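You operate a simulated robot arm through the tools that you are given. There is no shell and no other tool. Be economical: measure what you need, move in short steps, check, and stop when the job is done.

You are at the controls of a simulated robot arm. One attempt, no reset.

TASK
Swap the green spool for the orange spool and top up the bobbin.
Fine: wind it full; the green spool goes in its pocket; steel winder knob back to START.
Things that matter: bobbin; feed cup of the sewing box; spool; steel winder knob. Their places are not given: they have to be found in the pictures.

It is judged by the outcome, as a careful person would: the job done as asked, and still so three seconds after it is handed in. It fails if anything else is knocked over, pushed out of place, dropped, spilled or broken.

THE ROBOT
A 6-joint arm with a two-finger parallel gripper, fixed in place. Base frame: the origin is at the foot of the arm, x ahead of it, y to its left, z up; the work surface is at about z = 0.8. Units: m, degrees, N and s.
With the tool pointing down near the work surface it reaches from about 0.26 to 0.68 m from the base axis. Its first joint turns from -66.0 to 66.0 degrees. Payload 2.9 kg.
The tool frame sits at the grasp point between the pads (the TCP): z along the fingers, y along the line on which they close. The tips reach 0.03 m beyond it. Largest opening 0.11 m; finger width 0.02, thickness 0.01; the body of the gripper, 0.048 by 0.112 m, starts 0.055 m behind the TCP.
Orientation is that of the tool frame in the base frame, as [roll, pitch, yaw] about the fixed x, y, z axes, in that order (R = Rz(yaw) Ry(pitch) Rx(roll)). With the fingers straight down and closing along the base's y, the tool's x points along the base's -x, its y along +y and its z along -z.

THE INTERFACE
- The arm moves only by the tool play_rows. Its argument "motion" is a list of rows, each a list of 6 numbers: the shift along the base's x, y, z in m, then the turn, a rotation vector about the base's x, y, z in degrees. In form: [[tx, ty, tz, wx, wy, wz], ...]. A call has 1 to 10 rows; each row is the pose to reach, as a shift and turn from the pose commanded when the call began. "jaw" is the gripper command, from -1 (shut) to 1 (fully open), values between in proportion, set as the call begins (left out, the last holds). A row lasts 0.2 s, in which the tool goes at most 0.05 m and 8.6 degrees; a call with a longer step from one row to the next is refused whole, and so is a gripper value outside its range. A pose out of reach is approached as far as the arm can. The call stops where the force on the tool passes 40 N (or 10 N more than at its start, if that is more) or the arm is blocked; 0.2 s more then pass. The fingers move at their own pace (about 0.108 m/s each) and stop on an object; they squeeze with about 30 N. The grip force told is the motor's: it shows also when the fingers shut on nothing. Time passes only in rows, and 0.2 s behind the last, so rows that repeat a pose let the fingers close. The reply holds the time, the measured pose of the TCP, the force on the tool along the base axes, the opening and the grip force, in the units named above and with some noise, with the torque about the TCP (base axes, N m) and any sound that the robot's microphone picked up.
- Cameras (640 x 400 px; columns grow to the right, rows downward): "scene" is fixed at [0.0628, 0.4214, 1.3935]; the picture's right is [-0.87, -0.49, 0.00], its down [-0.23, 0.42, -0.88] and it looks along [0.43, -0.77, -0.48] (base axes); focal length 329 px, centre (320, 200). "wrist" rides on the gripper at [0.072, 0.017, -0.103] in the tool frame; the picture's right is [-0.23, 0.97, 0.00], its down [-0.76, -0.18, -0.62] and it looks along [-0.61, -0.14, 0.78] (tool axes); focal length 222 px, centre (320, 200).
- snapshot(camera): a new picture of that camera. No time passes.
- locate(camera, pixels): for up to 12 pixels [column, row] of the newest picture of that camera ("zoom" is the newest enlarged one), the place [x, y, z] in the base frame of the surface seen there, good to about 0.002 m. No time passes.
- zoom(camera, box): a new picture of the part [left, top, right, bottom] of that camera's present view, enlarged. No time passes.
- job_done(): hands the job in; it is judged then, once.

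Keep the steps short. Do not move on a guess: measure, check each grasp and each placing, and mend mistakes. In all there are 80 turns and 54 pictures (those below and enlarged ones count). Leave the gripper open and the arm clear of the work at the hand-in unless told otherwise, and finish with a single line.

The tools are called after "Call:" as a command line: name --pt "numbers of a row" for each row, then --argument value for the rest, lists and objects as JSON in quotes. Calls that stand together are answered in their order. play_rows: Moves the arm, as the interface text tells. Its arguments: {"type":"object","properties":{"motion":{"type":"array","items":{"type":"array","items":{"type":"number"}}},"jaw":{"type":"number"}},"required":["motion"]} The other tools are called the same way: snapshot (camera) takes a picture; locate (camera, pixels) gives the place of the surface under pixels of a picture; zoom (camera, box) takes an enlarged picture of a part of a camera's view; job_done () hands the job in.

At the start:

```text
time_s: 0.0
eef_pos: [0.4298, -0.2772, 1.1536]
tool_rot: [-179.9, 0.0, 180.0]
ft_force: [0.5, -0.1, -0.6]
ft_torque: [0.03, -0.03, 0.01]
opening: 0.11
finger_force: 0.1
```

scene: 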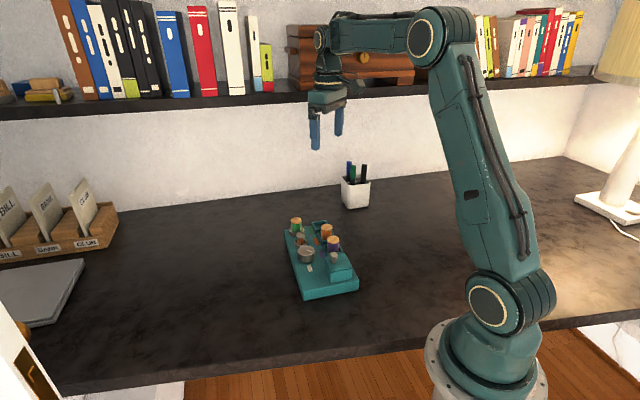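
wrist: 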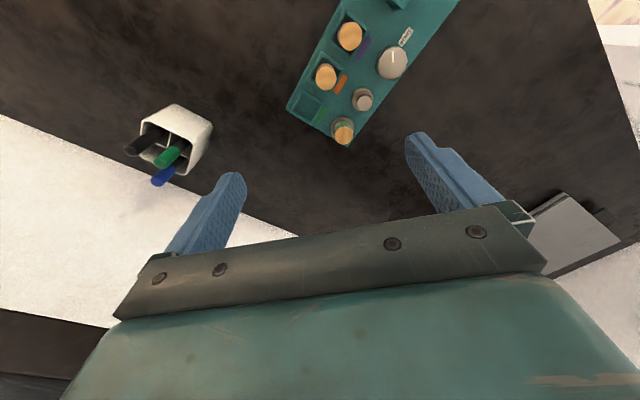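

I see the teal sewing box around (320,260) in the scene view. I'll enlarge it in both cameras.

Call:
zoom --camera "scene" --box '[270, 205, 370, 305]'

Call:
zoom --camera "wrist" --box '[270, 0, 470, 160]'

```text
4.00 times, centred on (320, 255) of scene
```

zoom: 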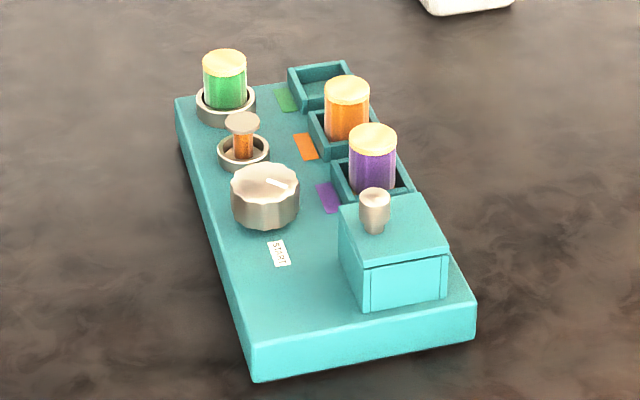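

```text
2.50 times, centred on (370, 80) of wrist
```

zoom: 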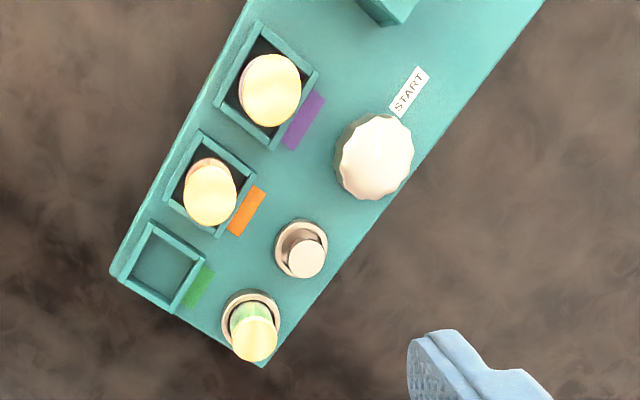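

The big fluted knob sits beside START, the green spool is in the feed cup, the bobbin is between them, and the pockets are colour-coded. Next I'll measure positions from the enlarged wrist view: spools, cup, pockets, bobbin, knob and START.

Call:
locate --camera "zoom" --pixels '[[255, 342], [210, 195], [270, 90], [307, 258], [376, 158], [408, 92], [160, 263], [197, 287], [248, 211], [303, 121], [262, 366], [113, 272]]'

Call:
zoom --camera "scene" --box '[285, 210, 335, 260]'

```text
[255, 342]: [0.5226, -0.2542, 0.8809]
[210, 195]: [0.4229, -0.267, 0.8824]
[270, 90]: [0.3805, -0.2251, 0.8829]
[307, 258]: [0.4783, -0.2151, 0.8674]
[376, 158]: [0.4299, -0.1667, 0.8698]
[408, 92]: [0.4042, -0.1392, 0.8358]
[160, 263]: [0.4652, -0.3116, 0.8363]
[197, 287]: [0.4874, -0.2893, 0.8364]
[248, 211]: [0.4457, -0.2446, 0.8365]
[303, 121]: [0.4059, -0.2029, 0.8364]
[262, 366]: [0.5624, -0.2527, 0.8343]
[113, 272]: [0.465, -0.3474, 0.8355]
```

```text
8.00 times, centred on (310, 235) of scene
```

zoom: 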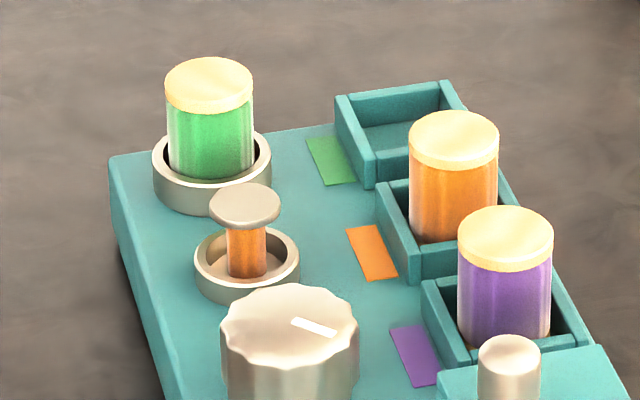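

I'll measure more precisely in this enlarged view: spool tops, rims and pocket walls, and the knob mark.

Call:
locate --camera "zoom" --pixels '[[209, 80], [169, 82], [249, 82], [454, 138], [414, 138], [494, 138], [290, 310], [298, 322], [332, 332], [246, 205], [175, 200], [400, 140]]'

Call:
locate --camera "zoom" --pixels '[[342, 98], [448, 84], [370, 158], [464, 108], [380, 190], [414, 276], [498, 172], [505, 240], [225, 325], [355, 325], [290, 288], [158, 165]]'

```text
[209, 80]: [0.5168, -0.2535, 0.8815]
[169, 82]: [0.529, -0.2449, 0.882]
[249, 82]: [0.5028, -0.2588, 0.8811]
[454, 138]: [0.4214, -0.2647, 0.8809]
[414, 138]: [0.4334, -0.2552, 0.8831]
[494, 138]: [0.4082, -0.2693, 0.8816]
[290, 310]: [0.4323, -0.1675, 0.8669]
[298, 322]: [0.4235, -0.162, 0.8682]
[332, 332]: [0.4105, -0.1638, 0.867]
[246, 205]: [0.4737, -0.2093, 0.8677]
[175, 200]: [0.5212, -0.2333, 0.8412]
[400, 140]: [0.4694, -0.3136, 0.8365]
```

```text
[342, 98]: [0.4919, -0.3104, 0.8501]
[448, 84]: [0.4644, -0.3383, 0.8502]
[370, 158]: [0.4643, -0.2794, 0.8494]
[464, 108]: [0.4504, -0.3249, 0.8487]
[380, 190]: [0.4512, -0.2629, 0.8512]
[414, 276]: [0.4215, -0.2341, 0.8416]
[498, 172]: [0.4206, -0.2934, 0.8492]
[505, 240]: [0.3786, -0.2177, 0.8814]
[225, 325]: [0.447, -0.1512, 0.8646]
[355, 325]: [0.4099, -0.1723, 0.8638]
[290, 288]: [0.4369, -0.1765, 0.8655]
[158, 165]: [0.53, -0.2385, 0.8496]
```

Box is rotated about 45°. Green spool is at (0.517,-0.2535), top z≈0.882. The orange one is at (0.421,-0.264) and the green pocket at about (0.4645,-0.31). The knob mark points about 50° off START. I'll turn the gripper -45° so it closes across the box, and move above the green spool.

Call:
play_rows --pt "0.0145 0.004 -0.025 0 0 -7.5" --pt "0.029 0.008 -0.05 0 0 -15" --pt "0.0435 0.012 -0.075 0 0 -22.5" --pt "0.058 0.016 -0.1 0 0 -30" --pt "0.0725 0.02 -0.125 0 0 -37.5" --pt "0.087 0.0237 -0.15 0 0 -45" --pt "0.087 0.0237 -0.17 0 0 -45" --jaw 0.1

Call:
snapshot --camera "wrist"

```text
time_s: 1.6
eef_pos: [0.5186, -0.2535, 0.9828]
tool_rot: [-180.0, 0.1, 135.0]
ft_force: [0.0, -0.2, -0.8]
ft_torque: [0.0, 0.02, -0.03]
opening: 0.0606
finger_force: 0.1
```

```text
48 pictures are left
```

wrist: 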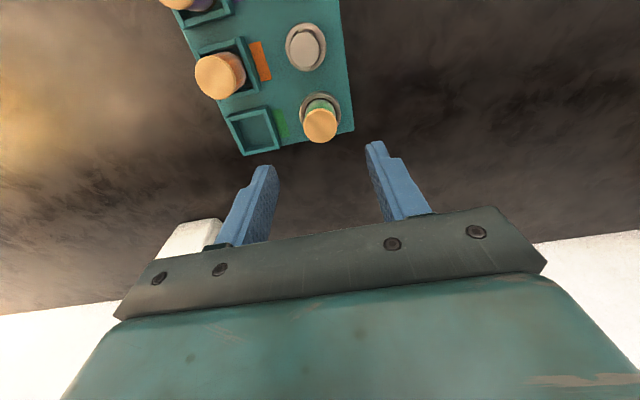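

The green spool appears at (320,125). I'll refine spool top, pocket corners and rim from this closer view.

Call:
zoom --camera "wrist" --box '[180, 0, 380, 160]'

```text
2.50 times, centred on (280, 80) of wrist
```

zoom: 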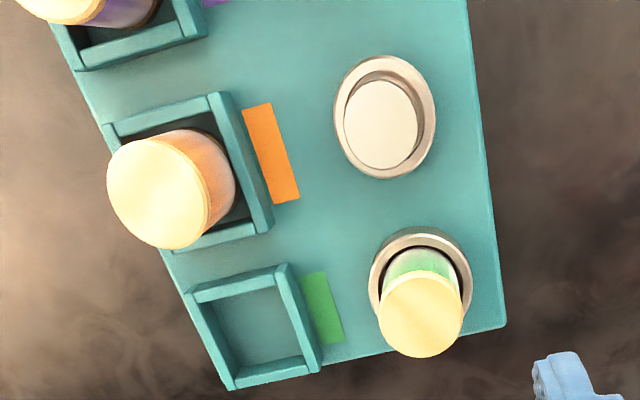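

Call:
locate --camera "zoom" --pixels '[[421, 315], [382, 315], [459, 315], [160, 188], [189, 291], [284, 270], [316, 364], [232, 382], [258, 325], [382, 125], [468, 275], [372, 275]]'

```text
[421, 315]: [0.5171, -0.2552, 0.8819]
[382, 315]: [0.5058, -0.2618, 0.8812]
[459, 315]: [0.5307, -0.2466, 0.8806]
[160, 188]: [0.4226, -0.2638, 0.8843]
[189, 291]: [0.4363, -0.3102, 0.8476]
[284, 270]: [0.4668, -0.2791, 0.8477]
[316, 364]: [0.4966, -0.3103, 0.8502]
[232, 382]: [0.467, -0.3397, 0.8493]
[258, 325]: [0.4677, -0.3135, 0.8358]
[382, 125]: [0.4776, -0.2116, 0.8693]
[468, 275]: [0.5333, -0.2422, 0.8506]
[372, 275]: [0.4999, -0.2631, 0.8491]
```

Green spool (0.5177,-0.2545), green pocket centre (0.4666,-0.3098), floor 0.836. Descending over the green spool with tips staying above the cup rim (0.85).

Call:
play_rows --pt "0.0005 -0.001 -0.03 0 0 0" --pt "0.0005 -0.001 -0.06 0 0 0" --pt "0.0005 -0.001 -0.085 0 0 0" --pt "0.0005 -0.001 -0.097 0 0 0" --pt "0.0005 -0.001 -0.097 0 0 0"

Call:
snapshot --camera "wrist"

Call:
zoom --camera "scene" --box '[270, 180, 350, 260]'

```text
time_s: 2.8
eef_pos: [0.5181, -0.2549, 0.889]
tool_rot: [180.0, 0.0, 135.0]
ft_force: [0.0, 0.5, -0.3]
ft_torque: [0.02, -0.05, 0.0]
opening: 0.0605
finger_force: 0.1
```

```text
46 pictures are left
```

wrist: 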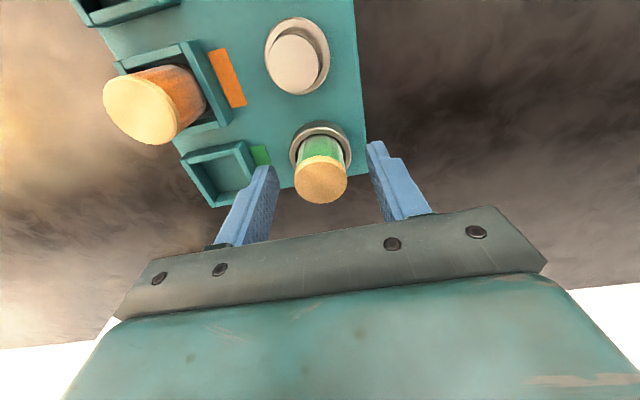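

```text
5.00 times, centred on (310, 220) of scene
```

zoom: 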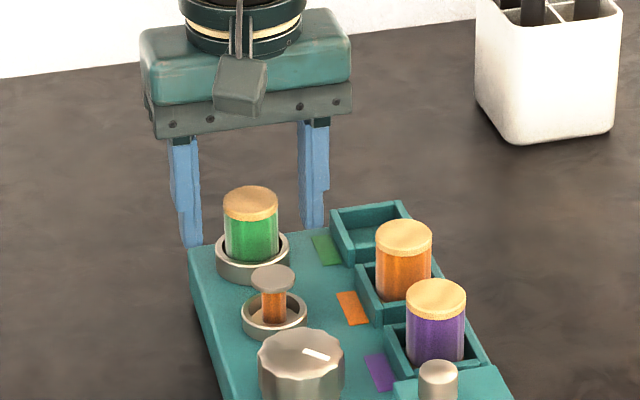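

The fingers straddle the green spool symmetrically. Going down 3 mm more, then closing.

Call:
play_rows --pt "0 0 -0.003 0 0 0"

Call:
play_rows --pt "0 0 0 0 0 0" --pt "0 0 0 0 0 0" --pt "0 0 0 0 0 0" --jaw -1

```text
time_s: 3.2
eef_pos: [0.5191, -0.2551, 0.8847]
tool_rot: [179.9, 0.0, 135.0]
ft_force: [0.1, -0.5, 0.6]
ft_torque: [-0.04, -0.01, -0.03]
opening: 0.0606
finger_force: 0.0
```

```text
time_s: 4.0
eef_pos: [0.519, -0.2531, 0.8851]
tool_rot: [180.0, 0.0, 135.0]
ft_force: [0.5, 0.1, -0.2]
ft_torque: [0.02, 0.0, 0.03]
opening: 0.0305
finger_force: 30.0
```

Held: opening 0.0305 with 30 N. Lifting straight up 6 cm.

Call:
play_rows --pt "0 0 0.01 0 0 0" --pt "0 0 0.03 0 0 0" --pt "0 0 0.06 0 0 0" --pt "0 0 0.06 0 0 0"

Call:
zoom --camera "scene" --box '[270, 180, 350, 260]'

Call:
snapshot --camera "wrist"

```text
time_s: 5.0
eef_pos: [0.5167, -0.2541, 0.942]
tool_rot: [179.9, 0.0, 135.0]
ft_force: [0.2, -0.7, -0.4]
ft_torque: [-0.01, -0.01, 0.01]
opening: 0.0
finger_force: 30.3
```

```text
5.00 times, centred on (310, 220) of scene
```

zoom: 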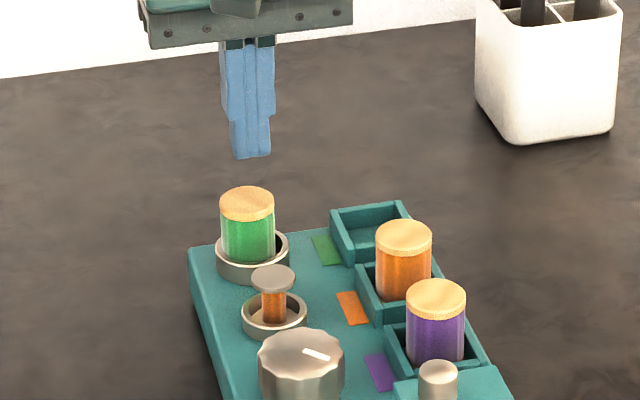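

```text
43 pictures are left
```

wrist: 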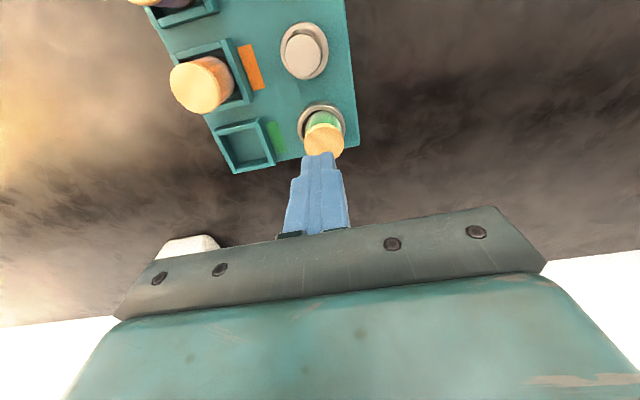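

The grip slipped: fingers shut to 0 and the green spool is still in the cup. I'll check whether it shifted.

Call:
zoom --camera "wrist" --box '[260, 80, 380, 176]'

Call:
zoom --camera "scene" --box '[285, 205, 325, 245]'

Call:
locate --camera "zoom" --pixels '[[236, 132], [186, 132], [286, 132], [236, 110], [236, 158], [236, 185], [236, 250], [164, 240], [306, 240]]'

```text
4.17 times, centred on (320, 128) of wrist
```

zoom: 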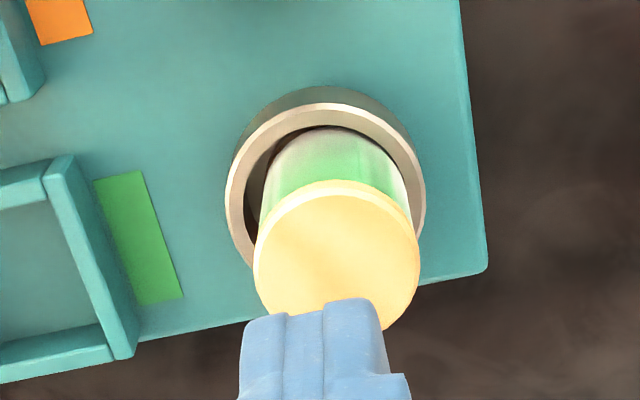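

```text
10.00 times, centred on (305, 225) of scene
```

zoom: 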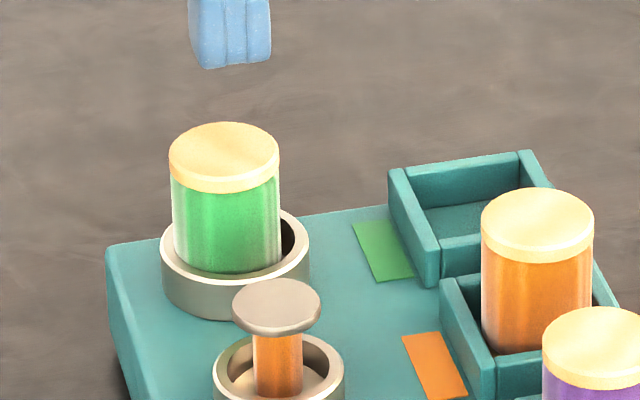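

```text
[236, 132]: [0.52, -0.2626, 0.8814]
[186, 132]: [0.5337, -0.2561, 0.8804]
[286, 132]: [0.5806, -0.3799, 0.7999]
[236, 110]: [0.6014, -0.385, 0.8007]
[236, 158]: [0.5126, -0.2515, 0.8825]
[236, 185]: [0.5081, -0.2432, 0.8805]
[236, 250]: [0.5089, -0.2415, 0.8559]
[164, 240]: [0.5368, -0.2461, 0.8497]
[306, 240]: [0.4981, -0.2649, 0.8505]
```

The spool is intact and a few mm shifted within the cup. Remeasuring its top in the wrist picture: centre (324,142), edges.

Call:
locate --camera "wrist" --pixels '[[324, 142], [305, 144], [342, 140], [322, 126], [323, 134]]'

Call:
locate --camera "zoom" --pixels '[[224, 152], [172, 155], [276, 155], [224, 126], [224, 180]]'

```text
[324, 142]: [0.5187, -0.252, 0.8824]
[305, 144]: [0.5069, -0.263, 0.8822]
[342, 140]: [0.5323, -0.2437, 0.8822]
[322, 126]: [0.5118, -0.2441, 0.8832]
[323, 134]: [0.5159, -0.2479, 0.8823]
```

```text
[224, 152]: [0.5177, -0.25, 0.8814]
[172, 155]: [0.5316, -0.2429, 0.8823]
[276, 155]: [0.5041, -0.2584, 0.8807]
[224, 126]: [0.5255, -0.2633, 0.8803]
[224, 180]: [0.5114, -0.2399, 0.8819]
```

Spool centre ≈(0.518,-0.252). I'll regrip a little deeper, then tug only a few mm while reading the force, to learn whether it is being held by something.

Call:
play_rows --pt "0 0 0 0 0 0" --pt "0.0 0.0 0 0 0 0" --pt "0.0007 0.0025 -0.03 0 0 0" --pt "0.0007 0.0025 -0.055 0 0 0" --pt "0.0007 0.0025 -0.0625 0 0 0" --jaw 0.0

Call:
play_rows --pt "0 0 0 0 0 0" --pt "0 0 0 0 0 0" --pt "0 0 0 0 0 0" --jaw -1

Call:
play_rows --pt "0 0 0.002 0 0 0"

Call:
play_rows --pt "0 0 0.002 0 0 0"

```text
time_s: 6.2
eef_pos: [0.5177, -0.2523, 0.8804]
tool_rot: [180.0, 0.1, 135.1]
ft_force: [-0.2, 0.9, 0.6]
ft_torque: [0.01, 0.02, 0.0]
opening: 0.055
finger_force: 0.0
```

```text
time_s: 7.0
eef_pos: [0.517, -0.2523, 0.8815]
tool_rot: [-179.9, 0.0, 135.0]
ft_force: [0.6, -0.3, -0.5]
ft_torque: [-0.01, 0.02, -0.02]
opening: 0.0303
finger_force: 29.8
```

```text
time_s: 7.4
eef_pos: [0.5189, -0.2524, 0.8831]
tool_rot: [-179.9, 0.1, 135.0]
ft_force: [-0.3, -0.2, -0.4]
ft_torque: [-0.02, 0.03, 0.05]
opening: 0.0303
finger_force: 30.3
```

```text
time_s: 7.8
eef_pos: [0.5181, -0.2519, 0.8846]
tool_rot: [-180.0, 0.0, 135.0]
ft_force: [-1.1, 0.0, -0.1]
ft_torque: [-0.01, 0.04, -0.01]
opening: 0.0303
finger_force: 29.6
```

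No resistance. I'll continue slowly and then look.

Call:
play_rows --pt "0 0 0.002 0 0 0" --pt "0 0 0.004 0 0 0" --pt "0 0 0.006 0 0 0" --pt "0 0 0.008 0 0 0"

Call:
zoom --camera "scene" --box '[275, 190, 335, 250]'

```text
time_s: 8.8
eef_pos: [0.5168, -0.2525, 0.8916]
tool_rot: [-180.0, 0.1, 135.0]
ft_force: [-0.9, -0.1, -1.0]
ft_torque: [0.01, -0.02, -0.01]
opening: 0.0303
finger_force: 29.6
```

```text
6.67 times, centred on (305, 220) of scene
```

zoom: 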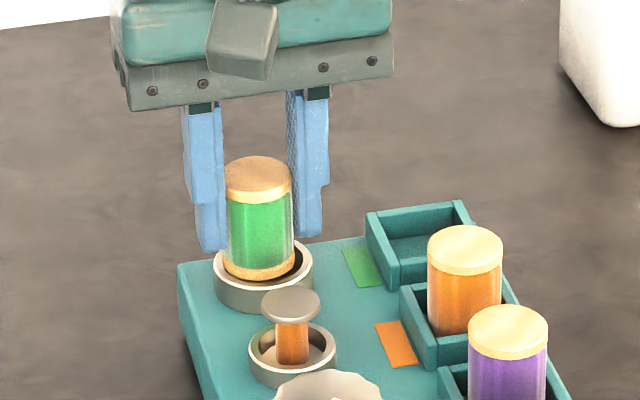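

It is rising with the grip; the lower flange shows. Continuing slowly.

Call:
play_rows --pt "0 0 0.003 0 0 0" --pt "0 0 0.007 0 0 0" --pt "0 0 0.011 0 0 0" --pt "0 0 0.015 0 0 0" --pt "0 0 0.019 0 0 0" --pt "0 0 0.023 0 0 0" --pt "0 0 0.027 0 0 0" --pt "0 0 0.03 0 0 0"

Call:
zoom --camera "scene" --box '[275, 190, 335, 250]'

```text
time_s: 10.6
eef_pos: [0.5187, -0.2529, 0.9241]
tool_rot: [-179.9, -0.1, 135.0]
ft_force: [0.0, -0.2, 0.3]
ft_torque: [0.03, 0.0, -0.02]
opening: 0.0305
finger_force: 29.6
```

```text
6.67 times, centred on (305, 220) of scene
```

zoom: 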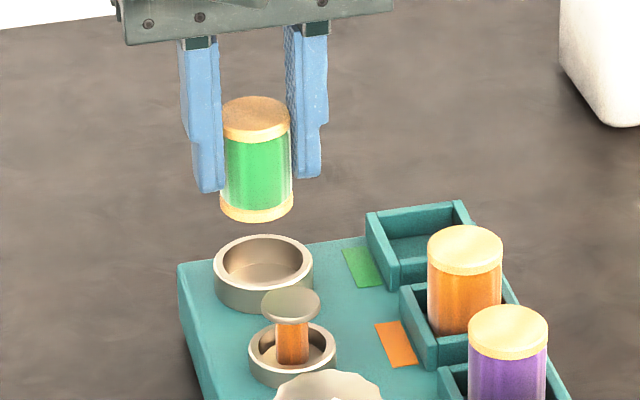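

The green spool is out and hangs straight. Measuring spool top, its bottom, the empty cup and its floor.

Call:
locate --camera "zoom" --pixels '[[255, 117], [224, 120], [289, 118], [256, 212], [263, 276], [217, 265], [309, 265], [263, 237], [263, 296], [410, 250]]'

Call:
snapshot --camera "wrist"

```text
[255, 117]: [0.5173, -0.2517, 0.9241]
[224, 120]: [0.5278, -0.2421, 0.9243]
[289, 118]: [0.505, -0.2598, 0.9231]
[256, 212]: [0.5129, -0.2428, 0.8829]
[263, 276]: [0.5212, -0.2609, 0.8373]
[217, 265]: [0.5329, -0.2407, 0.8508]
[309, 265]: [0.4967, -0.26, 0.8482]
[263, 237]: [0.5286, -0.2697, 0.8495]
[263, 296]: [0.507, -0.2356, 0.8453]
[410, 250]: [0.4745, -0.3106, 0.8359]
```

```text
38 pictures are left
```

wrist: 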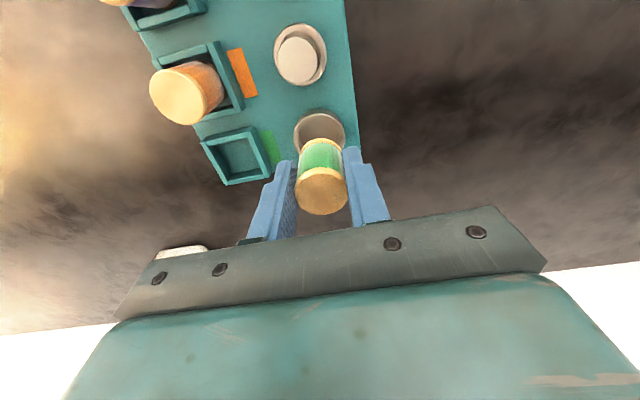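

Spool is well held (top 0.924, about 0.044 tall). I'll measure the green pocket closely before moving over it.

Call:
zoom --camera "wrist" --box '[190, 110, 290, 190]'

```text
5.00 times, centred on (240, 150) of wrist
```

zoom: 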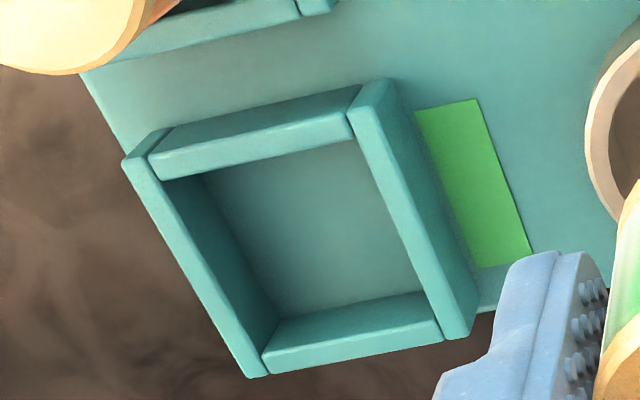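

Call:
locate --camera "zoom" --pixels '[[167, 180], [352, 138], [440, 322], [265, 350], [140, 162], [366, 112], [455, 332], [255, 372], [310, 250], [252, 148], [350, 345], [400, 215]]'

```text
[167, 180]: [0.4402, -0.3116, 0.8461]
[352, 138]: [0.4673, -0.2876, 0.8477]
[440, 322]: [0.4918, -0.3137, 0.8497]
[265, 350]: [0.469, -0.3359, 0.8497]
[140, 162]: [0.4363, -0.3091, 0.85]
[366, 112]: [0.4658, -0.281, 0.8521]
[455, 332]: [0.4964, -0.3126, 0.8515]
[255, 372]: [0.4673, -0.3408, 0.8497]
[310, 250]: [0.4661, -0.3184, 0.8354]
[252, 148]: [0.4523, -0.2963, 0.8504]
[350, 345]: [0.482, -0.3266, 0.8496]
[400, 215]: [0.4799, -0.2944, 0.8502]
```

Pocket centre ≈(0.467,-0.311), inner width ≈35 mm. Moving the spool over it slowly at this height.

Call:
play_rows --pt "-0.0025 -0.003 0 0 0 0" --pt "-0.0075 -0.009 0 0 0 0" --pt "-0.0135 -0.016 0 0 0 0" --pt "-0.0205 -0.024 0 0 0 0" --pt "-0.0275 -0.032 0 0 0 0" --pt "-0.0345 -0.04 0 0 0 0" --pt "-0.041 -0.048 0 0 0 0" --pt "-0.0465 -0.0545 0 0 0 0" --pt "-0.0505 -0.059 0 0 0 0" --pt "-0.0505 -0.059 0 0 0 0"

Call:
zoom --camera "wrist" --box '[220, 80, 420, 240]'

Call:
zoom --camera "scene" --box '[290, 190, 350, 250]'

```text
time_s: 12.8
eef_pos: [0.469, -0.3117, 0.9224]
tool_rot: [180.0, 0.0, 135.1]
ft_force: [-0.4, -0.3, 0.2]
ft_torque: [-0.03, 0.03, 0.03]
opening: 0.0306
finger_force: 30.2
```

```text
2.50 times, centred on (320, 160) of wrist
```

zoom: 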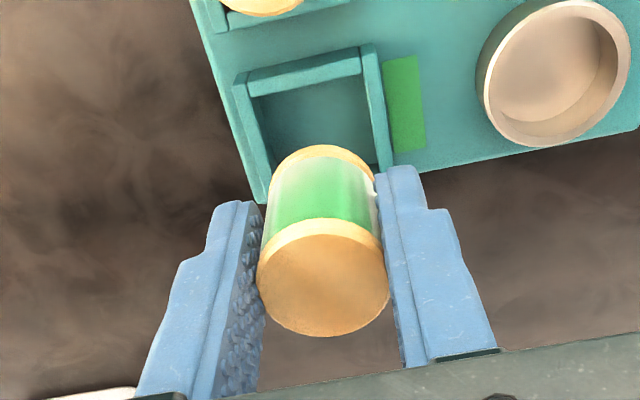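

```text
6.67 times, centred on (320, 220) of scene
```

zoom: 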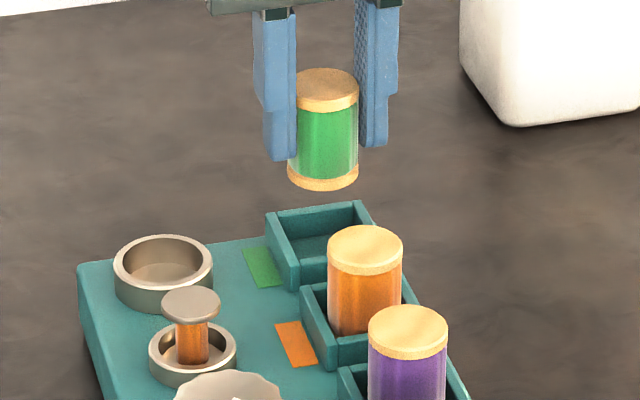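

Checking the spool's centre against the pocket with points on its top disc.

Call:
locate --camera "zoom" --pixels '[[327, 90], [300, 90], [355, 90], [327, 73], [327, 106], [323, 184]]'

```text
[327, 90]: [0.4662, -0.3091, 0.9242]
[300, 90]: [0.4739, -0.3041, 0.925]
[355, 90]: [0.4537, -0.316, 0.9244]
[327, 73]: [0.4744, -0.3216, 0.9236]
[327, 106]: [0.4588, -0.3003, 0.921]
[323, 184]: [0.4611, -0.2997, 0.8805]
```

Spool centre ≈(0.4665,-0.3105), matching the pocket. Lowering slowly.

Call:
play_rows --pt "0.0003 0 -0.004 0 0 0" --pt "0.0003 0 -0.01 0 0 0" --pt "0.0003 0 -0.016 0 0 0" --pt "0.0003 0 -0.022 0 0 0" --pt "0.0003 0 -0.028 0 0 0" --pt "0.0003 0 -0.033 0 0 0" --pt "0.0003 0 -0.037 0 0 0" --pt "0.0003 0 -0.039 0 0 0"

Call:
zoom --camera "scene" --box '[290, 190, 350, 250]'

```text
time_s: 14.6
eef_pos: [0.4686, -0.3125, 0.8861]
tool_rot: [-179.9, 0.3, 135.0]
ft_force: [0.1, 0.0, 19.9]
ft_torque: [-0.12, -0.41, -0.06]
opening: 0.0306
finger_force: 30.2
```

```text
6.67 times, centred on (320, 220) of scene
```

zoom: 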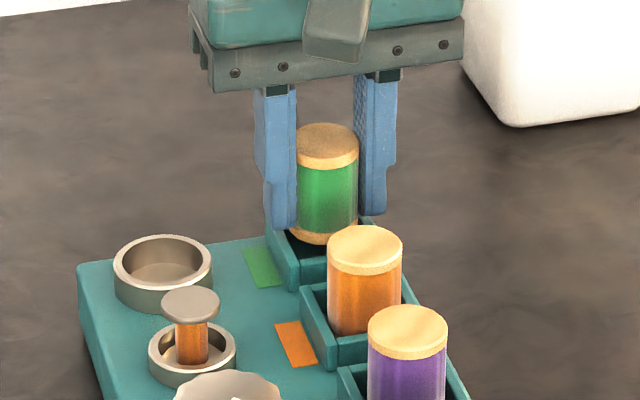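

20 N upward at 7 mm too high: the base is touching a wall on the +x side (from the torque). Raise 6 mm and look from the wrist.

Call:
play_rows --pt "0 0 0.003 0 0 0" --pt "0 0 0.006 0 0 0"

Call:
zoom --camera "wrist" --box '[245, 90, 395, 210]'

```text
time_s: 15.2
eef_pos: [0.4673, -0.3109, 0.8895]
tool_rot: [-180.0, -0.2, 135.1]
ft_force: [0.8, 0.3, -0.3]
ft_torque: [0.01, -0.01, -0.03]
opening: 0.0305
finger_force: 30.5
```

```text
3.33 times, centred on (320, 150) of wrist
```

zoom: 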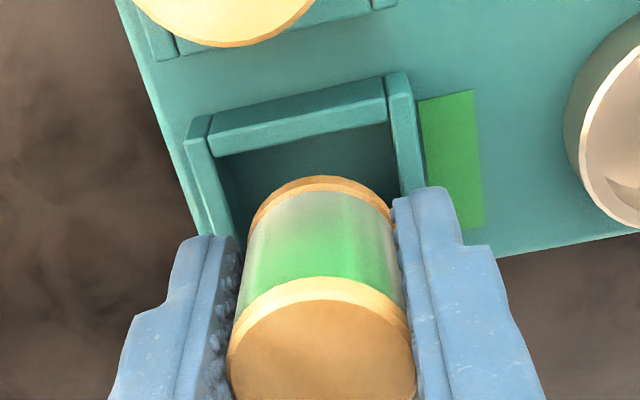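

Call:
locate --camera "zoom" --pixels '[[322, 350], [322, 283], [325, 182], [255, 225], [388, 208], [408, 150], [300, 115], [205, 180], [400, 100], [235, 355], [408, 345]]'

Call:
zoom --camera "scene" --box '[300, 200, 340, 240]'

```text
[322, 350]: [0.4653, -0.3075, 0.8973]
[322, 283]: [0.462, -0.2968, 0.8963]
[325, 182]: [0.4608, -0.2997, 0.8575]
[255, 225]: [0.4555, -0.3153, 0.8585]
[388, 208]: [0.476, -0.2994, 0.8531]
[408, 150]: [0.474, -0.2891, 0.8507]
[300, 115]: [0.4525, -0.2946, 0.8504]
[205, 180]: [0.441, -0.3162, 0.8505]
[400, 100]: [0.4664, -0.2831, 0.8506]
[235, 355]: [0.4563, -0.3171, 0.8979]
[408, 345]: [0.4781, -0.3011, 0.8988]
```

```text
10.00 times, centred on (320, 220) of scene
```

zoom: 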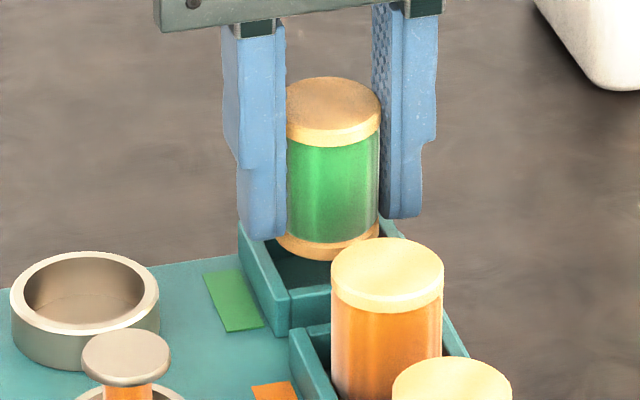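

The spool slid 7 mm up in the grip when it touched a wall top; it's about 2 mm too far toward +x. Correct by (-2.2,+0.6) mm and lower in small steps, watching force.

Call:
play_rows --pt "-0.0022 0.0006 0 0 0 0" --pt "-0.0022 0.0006 -0.002 0 0 0" --pt "-0.0022 0.0006 -0.0035 0 0 0"

Call:
play_rows --pt "0 0 -0.0015 0 0 0" --pt "0 0 -0.003 0 0 0"

Call:
zoom --camera "scene" --box '[300, 200, 340, 240]'

```text
time_s: 16.0
eef_pos: [0.4661, -0.3108, 0.886]
tool_rot: [-180.0, 0.1, 134.9]
ft_force: [-0.5, -0.4, -0.5]
ft_torque: [-0.01, -0.02, 0.01]
opening: 0.0306
finger_force: 30.2
```

```text
time_s: 16.6
eef_pos: [0.4667, -0.3105, 0.8863]
tool_rot: [179.9, 0.1, 134.9]
ft_force: [-4.0, 0.7, 11.9]
ft_torque: [-0.22, 0.05, -0.06]
opening: 0.0304
finger_force: 29.8
```

```text
10.00 times, centred on (320, 220) of scene
```

zoom: 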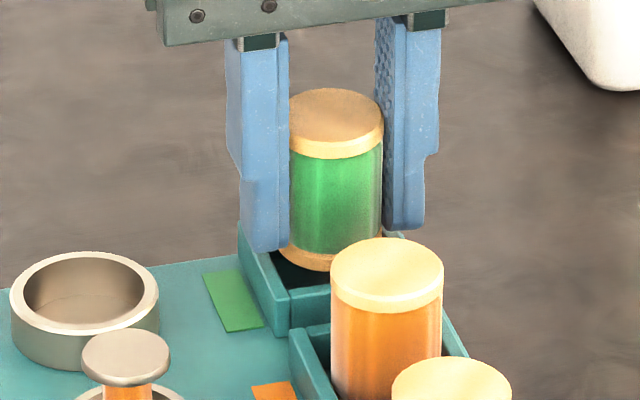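

Contact still on the outer (+x,-y) wall, by torque. Back up, shift 2 mm away from that wall, retry.

Call:
play_rows --pt "0 0 0.004 0 0 0" --pt "-0.0014 0.0014 0.004 0 0 0" --pt "-0.0014 0.0014 0.002 0 0 0" --pt "-0.0014 0.0014 0.0005 0 0 0"

Call:
zoom --camera "wrist" --box '[245, 90, 395, 210]'

```text
time_s: 17.6
eef_pos: [0.4651, -0.3089, 0.8849]
tool_rot: [180.0, 0.0, 135.0]
ft_force: [0.7, 0.3, -0.5]
ft_torque: [0.01, -0.02, -0.01]
opening: 0.0305
finger_force: 30.3
```

```text
3.33 times, centred on (320, 150) of wrist
```

zoom: 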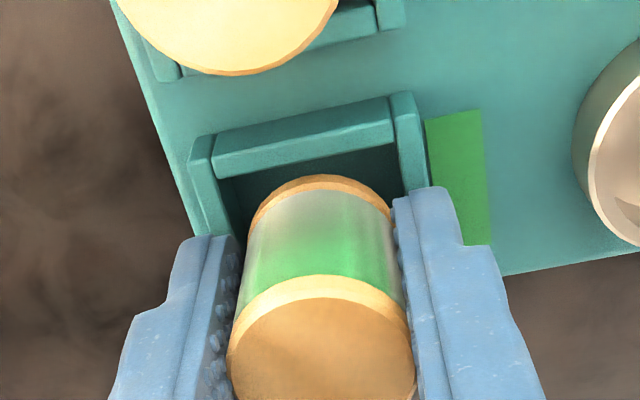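

No force at this height now. Lower 2.5 mm further.

Call:
play_rows --pt "0 0 -0.0012 0 0 0" --pt "0 0 -0.0025 0 0 0"

Call:
locate --camera "wrist" --pixels '[[320, 195]]'

```text
time_s: 18.2
eef_pos: [0.4641, -0.3105, 0.8809]
tool_rot: [-180.0, 0.0, 135.0]
ft_force: [0.8, 0.1, -1.0]
ft_torque: [-0.02, 0.04, 0.01]
opening: 0.0302
finger_force: 29.9
```

```text
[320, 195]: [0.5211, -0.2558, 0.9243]
```

No contact force; the base is inside the pocket walls. Releasing gently so it settles.

Call:
play_rows --pt "0 0 0 0 0 0" --pt "0 0 0 0 0 0" --jaw -0.15

Call:
zoom --camera "scene" --box '[300, 200, 340, 240]'

```text
time_s: 18.8
eef_pos: [0.4655, -0.3094, 0.8807]
tool_rot: [180.0, 0.0, 135.0]
ft_force: [-0.2, -0.2, -0.6]
ft_torque: [-0.02, 0.0, 0.0]
opening: 0.0468
finger_force: 0.0
```

```text
10.00 times, centred on (320, 220) of scene
```

zoom: 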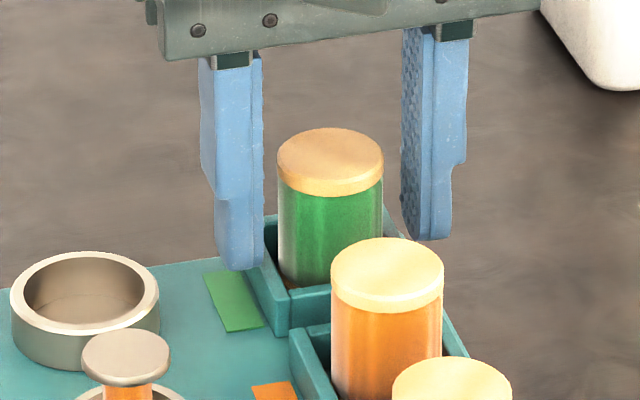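

Green spool seated in its pocket. Raise, then move above the orange spool and measure both.

Call:
play_rows --pt "0 0 0.01 0 0 0" --pt "0 0 0.04 0 0 0" --pt "0 0 0.07 0 0 0" --pt "-0.02 0.02 0.07 0 0 0" --pt "-0.042 0.045 0.07 0 0 0" --pt "-0.042 0.045 0.07 0 0 0" --jaw 0.0

Call:
zoom --camera "wrist" --box '[220, 60, 420, 220]'

Call:
zoom --camera "scene" --box '[290, 205, 350, 265]'

```text
time_s: 20.2
eef_pos: [0.421, -0.2619, 0.9524]
tool_rot: [180.0, 0.0, 135.1]
ft_force: [-0.9, 0.0, -0.2]
ft_torque: [0.01, -0.02, 0.01]
opening: 0.0548
finger_force: 0.1
```

```text
2.50 times, centred on (320, 140) of wrist
```

zoom: 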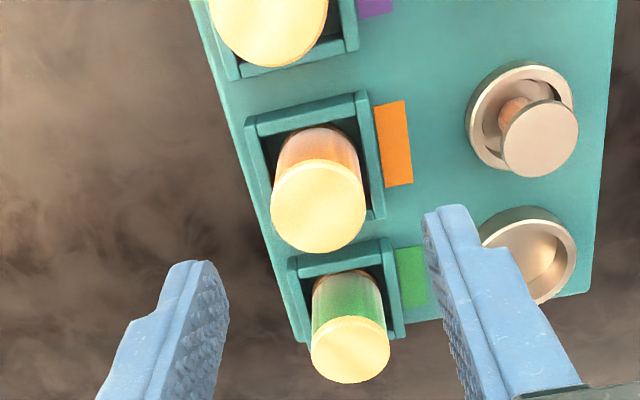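

```text
6.67 times, centred on (320, 235) of scene
```

zoom: 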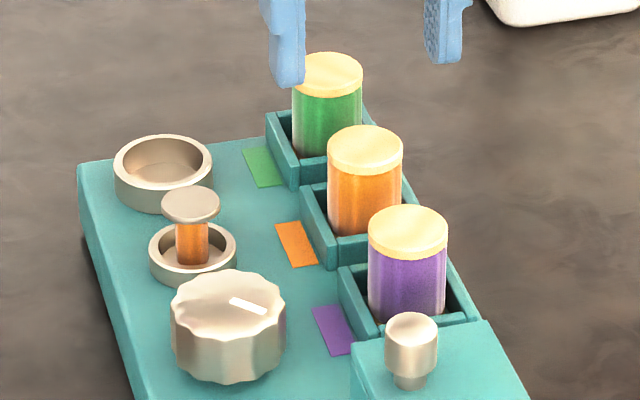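

Call:
locate --camera "zoom" --pixels '[[365, 150], [330, 152], [400, 152], [365, 130], [365, 172], [333, 75], [228, 292], [236, 301], [266, 312], [410, 325], [163, 158], [163, 182]]'

Call:
locate --camera "wrist" --pixels '[[319.2, 141.6], [301, 141.6], [337, 140], [318.5, 125], [320, 157], [332, 199]]'

```text
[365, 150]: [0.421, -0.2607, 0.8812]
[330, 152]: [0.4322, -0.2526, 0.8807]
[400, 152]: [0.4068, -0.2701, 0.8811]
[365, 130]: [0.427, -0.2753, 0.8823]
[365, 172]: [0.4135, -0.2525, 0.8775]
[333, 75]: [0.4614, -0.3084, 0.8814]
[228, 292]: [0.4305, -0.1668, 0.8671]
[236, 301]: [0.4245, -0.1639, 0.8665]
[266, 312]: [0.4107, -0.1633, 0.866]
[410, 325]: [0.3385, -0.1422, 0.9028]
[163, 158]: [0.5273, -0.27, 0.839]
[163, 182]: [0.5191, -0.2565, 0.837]
```

```text
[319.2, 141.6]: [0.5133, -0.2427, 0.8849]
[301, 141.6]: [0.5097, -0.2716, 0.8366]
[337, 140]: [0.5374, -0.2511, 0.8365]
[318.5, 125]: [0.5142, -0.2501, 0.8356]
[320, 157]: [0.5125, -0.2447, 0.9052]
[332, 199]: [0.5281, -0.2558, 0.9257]
```

Green top is at 0.8814 (seated). Orange centre ≈(0.4205,-0.263). The knob is unchanged. Descending over the orange spool.

Call:
play_rows --pt "-0.0015 0.001 -0.03 0 0 0" --pt "-0.0015 0.001 -0.055 0 0 0" --pt "-0.0015 0.001 -0.067 0 0 0" --pt "-0.0015 0.001 -0.0705 0 0 0"

Call:
play_rows --pt "0 0 0 0 0 0" --pt "0 0 0 0 0 0" --pt "0 0 0 0 0 0" --jaw -1

Call:
play_rows --pt "0 0 0.002 0 0 0" --pt "0 0 0.005 0 0 0" --pt "0 0 0.009 0 0 0" --pt "0 0 0.013 0 0 0" --pt "0 0 0.017 0 0 0" --pt "0 0 0.022 0 0 0" --pt "0 0 0.027 0 0 0" --pt "0 0 0.033 0 0 0" --pt "0 0 0.038 0 0 0" --pt "0 0 0.04 0 0 0"

Call:
zoom --camera "scene" --box '[290, 205, 350, 265]'

```text
time_s: 21.2
eef_pos: [0.4224, -0.2623, 0.8813]
tool_rot: [180.0, 0.0, 135.0]
ft_force: [-0.8, -0.9, 0.5]
ft_torque: [-0.03, 0.01, 0.03]
opening: 0.0548
finger_force: 0.1
```

```text
time_s: 22.0
eef_pos: [0.4229, -0.2637, 0.8821]
tool_rot: [180.0, 0.0, 134.9]
ft_force: [0.5, -0.5, 0.4]
ft_torque: [0.01, -0.02, -0.01]
opening: 0.0303
finger_force: 30.2
```

```text
time_s: 24.2
eef_pos: [0.4203, -0.2635, 0.9208]
tool_rot: [-180.0, 0.0, 135.0]
ft_force: [0.3, 0.4, -0.3]
ft_torque: [0.02, 0.02, 0.04]
opening: 0.0303
finger_force: 29.7
```

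```text
6.67 times, centred on (320, 235) of scene
```

zoom: 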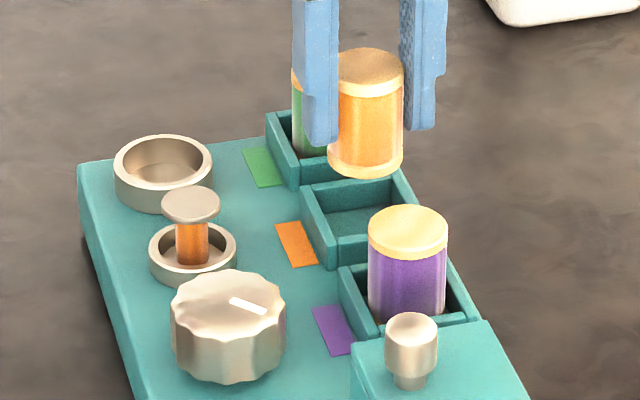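

Orange is held. Measuring its top centre and the cup rim ring all round.

Call:
locate --camera "zoom" --pixels '[[370, 68], [341, 70], [401, 70], [370, 51], [370, 88], [117, 165], [210, 165], [164, 137], [164, 191], [130, 145], [197, 146], [130, 184]]'

Call:
snapshot --camera "wrist"

```text
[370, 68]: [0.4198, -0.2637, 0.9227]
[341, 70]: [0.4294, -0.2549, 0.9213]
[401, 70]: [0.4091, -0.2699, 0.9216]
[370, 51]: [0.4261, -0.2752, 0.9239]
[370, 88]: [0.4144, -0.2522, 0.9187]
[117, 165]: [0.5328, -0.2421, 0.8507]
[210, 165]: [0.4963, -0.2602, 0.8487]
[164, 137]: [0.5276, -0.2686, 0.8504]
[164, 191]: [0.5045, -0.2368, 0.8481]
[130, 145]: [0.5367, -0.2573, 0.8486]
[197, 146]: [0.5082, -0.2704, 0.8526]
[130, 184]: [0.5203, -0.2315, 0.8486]
```

```text
25 pictures are left
```

wrist: 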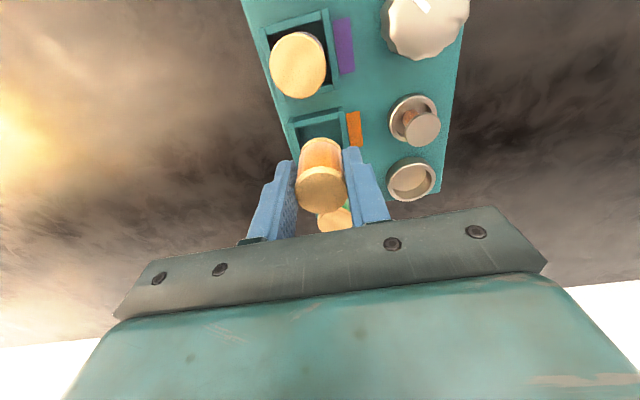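

Cup centre fits (0.5165,-0.2525); spool centre ≈(0.420,-0.2633). Moving over the cup slowly.

Call:
play_rows --pt "0.004 0.0004 0 0 0 0" --pt "0.013 0.0014 0 0 0 0" --pt "0.025 0.0028 0 0 0 0" --pt "0.038 0.0042 0 0 0 0" --pt "0.051 0.0057 0 0 0 0" --pt "0.064 0.0072 0 0 0 0" --pt "0.077 0.0086 0 0 0 0" --pt "0.088 0.0098 0 0 0 0" --pt "0.0945 0.0105 0 0 0 0" --pt "0.0965 0.0108 0 0 0 0"

Call:
play_rows --pt "0 0 -0.004 0 0 0" --pt "0 0 -0.01 0 0 0" --pt "0 0 -0.015 0 0 0" --pt "0 0 -0.019 0 0 0" --pt "0 0 -0.021 0 0 0"

Call:
zoom --camera "wrist" --box '[245, 90, 395, 210]'

```text
time_s: 26.4
eef_pos: [0.5193, -0.2523, 0.9217]
tool_rot: [179.9, 0.0, 135.1]
ft_force: [-0.7, -0.4, -0.3]
ft_torque: [0.01, -0.01, 0.0]
opening: 0.0302
finger_force: 30.1
```

```text
time_s: 27.6
eef_pos: [0.5185, -0.2534, 0.8997]
tool_rot: [-180.0, 0.0, 135.1]
ft_force: [0.3, 0.5, 0.3]
ft_torque: [-0.01, -0.01, 0.03]
opening: 0.0302
finger_force: 30.7
```

```text
3.33 times, centred on (320, 150) of wrist
```

zoom: 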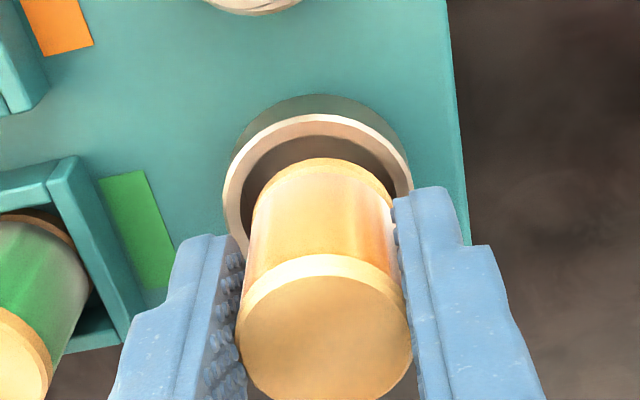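

Call:
locate --camera "zoom" --pixels '[[318, 164], [322, 262], [256, 205], [388, 190], [315, 123], [231, 200], [406, 170], [240, 330], [408, 325], [260, 145], [380, 135]]'

```text
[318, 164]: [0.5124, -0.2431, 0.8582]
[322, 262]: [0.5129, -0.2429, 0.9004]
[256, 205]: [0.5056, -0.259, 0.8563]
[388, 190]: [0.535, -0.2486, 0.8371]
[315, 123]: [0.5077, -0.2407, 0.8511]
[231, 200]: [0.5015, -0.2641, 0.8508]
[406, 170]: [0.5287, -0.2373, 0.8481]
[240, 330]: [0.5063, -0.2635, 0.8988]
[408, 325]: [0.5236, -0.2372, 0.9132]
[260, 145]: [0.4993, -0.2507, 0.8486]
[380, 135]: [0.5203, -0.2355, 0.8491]
```

Relative to the cup, the spool is ≈2 mm too far toward (+x,-y). Correct by (-1.5,+1.2) mm, then lower in two stages watching force.

Call:
play_rows --pt "-0.0015 0.0012 0 0 0 0" --pt "-0.0015 0.0012 -0.004 0 0 0" --pt "-0.0015 0.0012 -0.007 0 0 0" --pt "-0.0015 0.0012 -0.0085 0 0 0" --pt "-0.0015 0.0012 -0.01 0 0 0"

```text
time_s: 28.8
eef_pos: [0.5159, -0.2514, 0.8903]
tool_rot: [179.9, 0.0, 135.0]
ft_force: [0.0, 0.2, 0.0]
ft_torque: [-0.03, 0.0, 0.01]
opening: 0.0306
finger_force: 29.7
```

No contact: the base is below the rim. Lower the remaining ~7 mm.

Call:
play_rows --pt "0 0 -0.002 0 0 0" --pt "0 0 -0.004 0 0 0" --pt "0 0 -0.0055 0 0 0" --pt "0 0 -0.0065 0 0 0"

Call:
zoom --camera "scene" --box '[275, 190, 335, 250]'

```text
time_s: 29.8
eef_pos: [0.516, -0.2514, 0.8848]
tool_rot: [180.0, 0.1, 135.0]
ft_force: [-0.3, 0.2, 0.3]
ft_torque: [-0.01, 0.02, 0.02]
opening: 0.0304
finger_force: 30.0
```

```text
6.67 times, centred on (305, 220) of scene
```

zoom: 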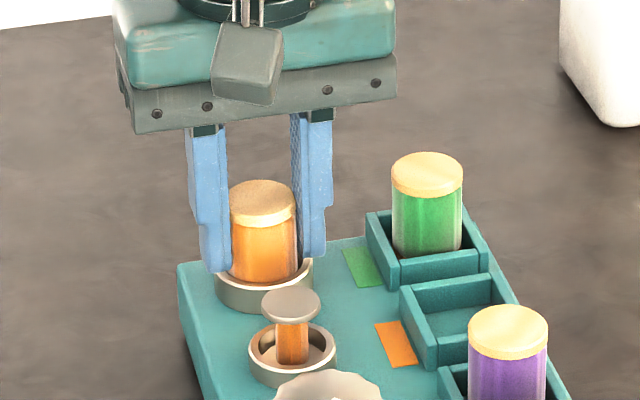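

Spool seated in the cup. Release and raise, then move toward above the knob.

Call:
play_rows --pt "0 0 0 0 0 0" --pt "0 0 0 0 0 0" --pt "0 0 0.03 0 0 0" --pt "0 0 0.07 0 0 0" --pt "0 0 0.1 0 0 0" --pt "-0.03 0.03 0.1 0 0 0" --pt "-0.06 0.06 0.1 0 0 0" --pt "-0.087 0.086 0.1 0 0 0" --pt "-0.087 0.086 0.1 0 0 0" --jaw 0.15

Call:
zoom --camera "scene" --box '[275, 205, 355, 285]'

Call:
snapshot --camera "wrist"

```text
time_s: 31.8
eef_pos: [0.4293, -0.1653, 0.9821]
tool_rot: [-180.0, 0.1, 135.0]
ft_force: [-0.3, 0.2, 0.1]
ft_torque: [0.0, 0.01, 0.01]
opening: 0.0633
finger_force: 0.0
```

```text
5.00 times, centred on (315, 245) of scene
```

zoom: 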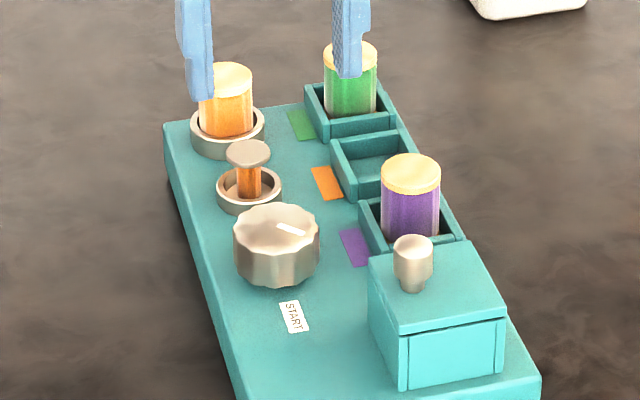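

```text
21 pictures are left
```

wrist: 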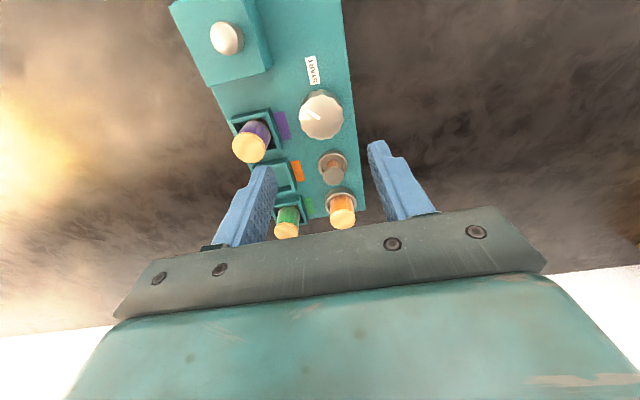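

The orange spool stands in the cup. Now measuring the knob centre, its mark, START and the tall box corner.

Call:
locate --camera "zoom" --pixels '[[276, 226], [237, 230], [317, 230], [276, 207], [276, 253], [280, 226], [303, 234], [286, 303], [300, 329], [372, 257], [400, 328], [248, 150]]'

Call:
locate --camera "wrist" --pixels '[[321, 115], [302, 116], [341, 112], [321, 95], [312, 70], [313, 58], [313, 83], [310, 113], [318, 119], [269, 65]]'

```text
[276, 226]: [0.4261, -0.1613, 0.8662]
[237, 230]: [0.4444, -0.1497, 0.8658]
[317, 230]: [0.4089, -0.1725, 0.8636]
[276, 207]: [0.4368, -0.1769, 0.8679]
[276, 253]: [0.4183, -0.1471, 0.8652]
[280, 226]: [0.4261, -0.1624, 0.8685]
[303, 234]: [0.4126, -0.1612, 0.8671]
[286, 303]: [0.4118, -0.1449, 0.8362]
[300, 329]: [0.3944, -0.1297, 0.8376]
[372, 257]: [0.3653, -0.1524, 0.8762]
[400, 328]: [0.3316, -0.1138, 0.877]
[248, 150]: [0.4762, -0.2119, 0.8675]
```

```text
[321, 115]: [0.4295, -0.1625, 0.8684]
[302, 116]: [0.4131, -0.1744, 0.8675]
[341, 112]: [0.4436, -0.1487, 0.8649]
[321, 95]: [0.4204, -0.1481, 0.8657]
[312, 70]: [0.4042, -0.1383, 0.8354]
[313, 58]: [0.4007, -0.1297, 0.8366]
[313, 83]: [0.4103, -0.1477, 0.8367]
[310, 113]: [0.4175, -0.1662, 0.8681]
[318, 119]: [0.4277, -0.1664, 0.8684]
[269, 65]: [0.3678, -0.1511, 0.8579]
```

Knob centre ≈(0.4277,-0.162), top 0.868, Ø≈43 mm. The mark points at ≈180° and START lies at ≈135°, so the knob sits 45° counter-clockwise of START. Descend around the knob and grip.

Call:
play_rows --pt "-0.001 0.0028 -0.03 0 0 0" --pt "-0.001 0.0028 -0.06 0 0 0" --pt "-0.001 0.0028 -0.09 0 0 0" --pt "-0.001 0.0028 -0.105 0 0 0" --pt "-0.001 0.0028 -0.111 0 0 0"

Call:
play_rows --pt "0 0 0 0 0 0" --pt "0 0 0 0 0 0" --pt "0 0 0 0 0 0" --jaw -1

```text
time_s: 33.0
eef_pos: [0.4282, -0.1628, 0.8704]
tool_rot: [-180.0, 0.0, 135.1]
ft_force: [-1.0, -0.3, -0.3]
ft_torque: [0.0, -0.02, 0.02]
opening: 0.0633
finger_force: 0.0
```

```text
time_s: 33.8
eef_pos: [0.4281, -0.1621, 0.8716]
tool_rot: [180.0, 0.0, 135.1]
ft_force: [2.8, 2.9, 0.8]
ft_torque: [0.01, -0.29, 0.04]
opening: 0.0431
finger_force: 29.5
```

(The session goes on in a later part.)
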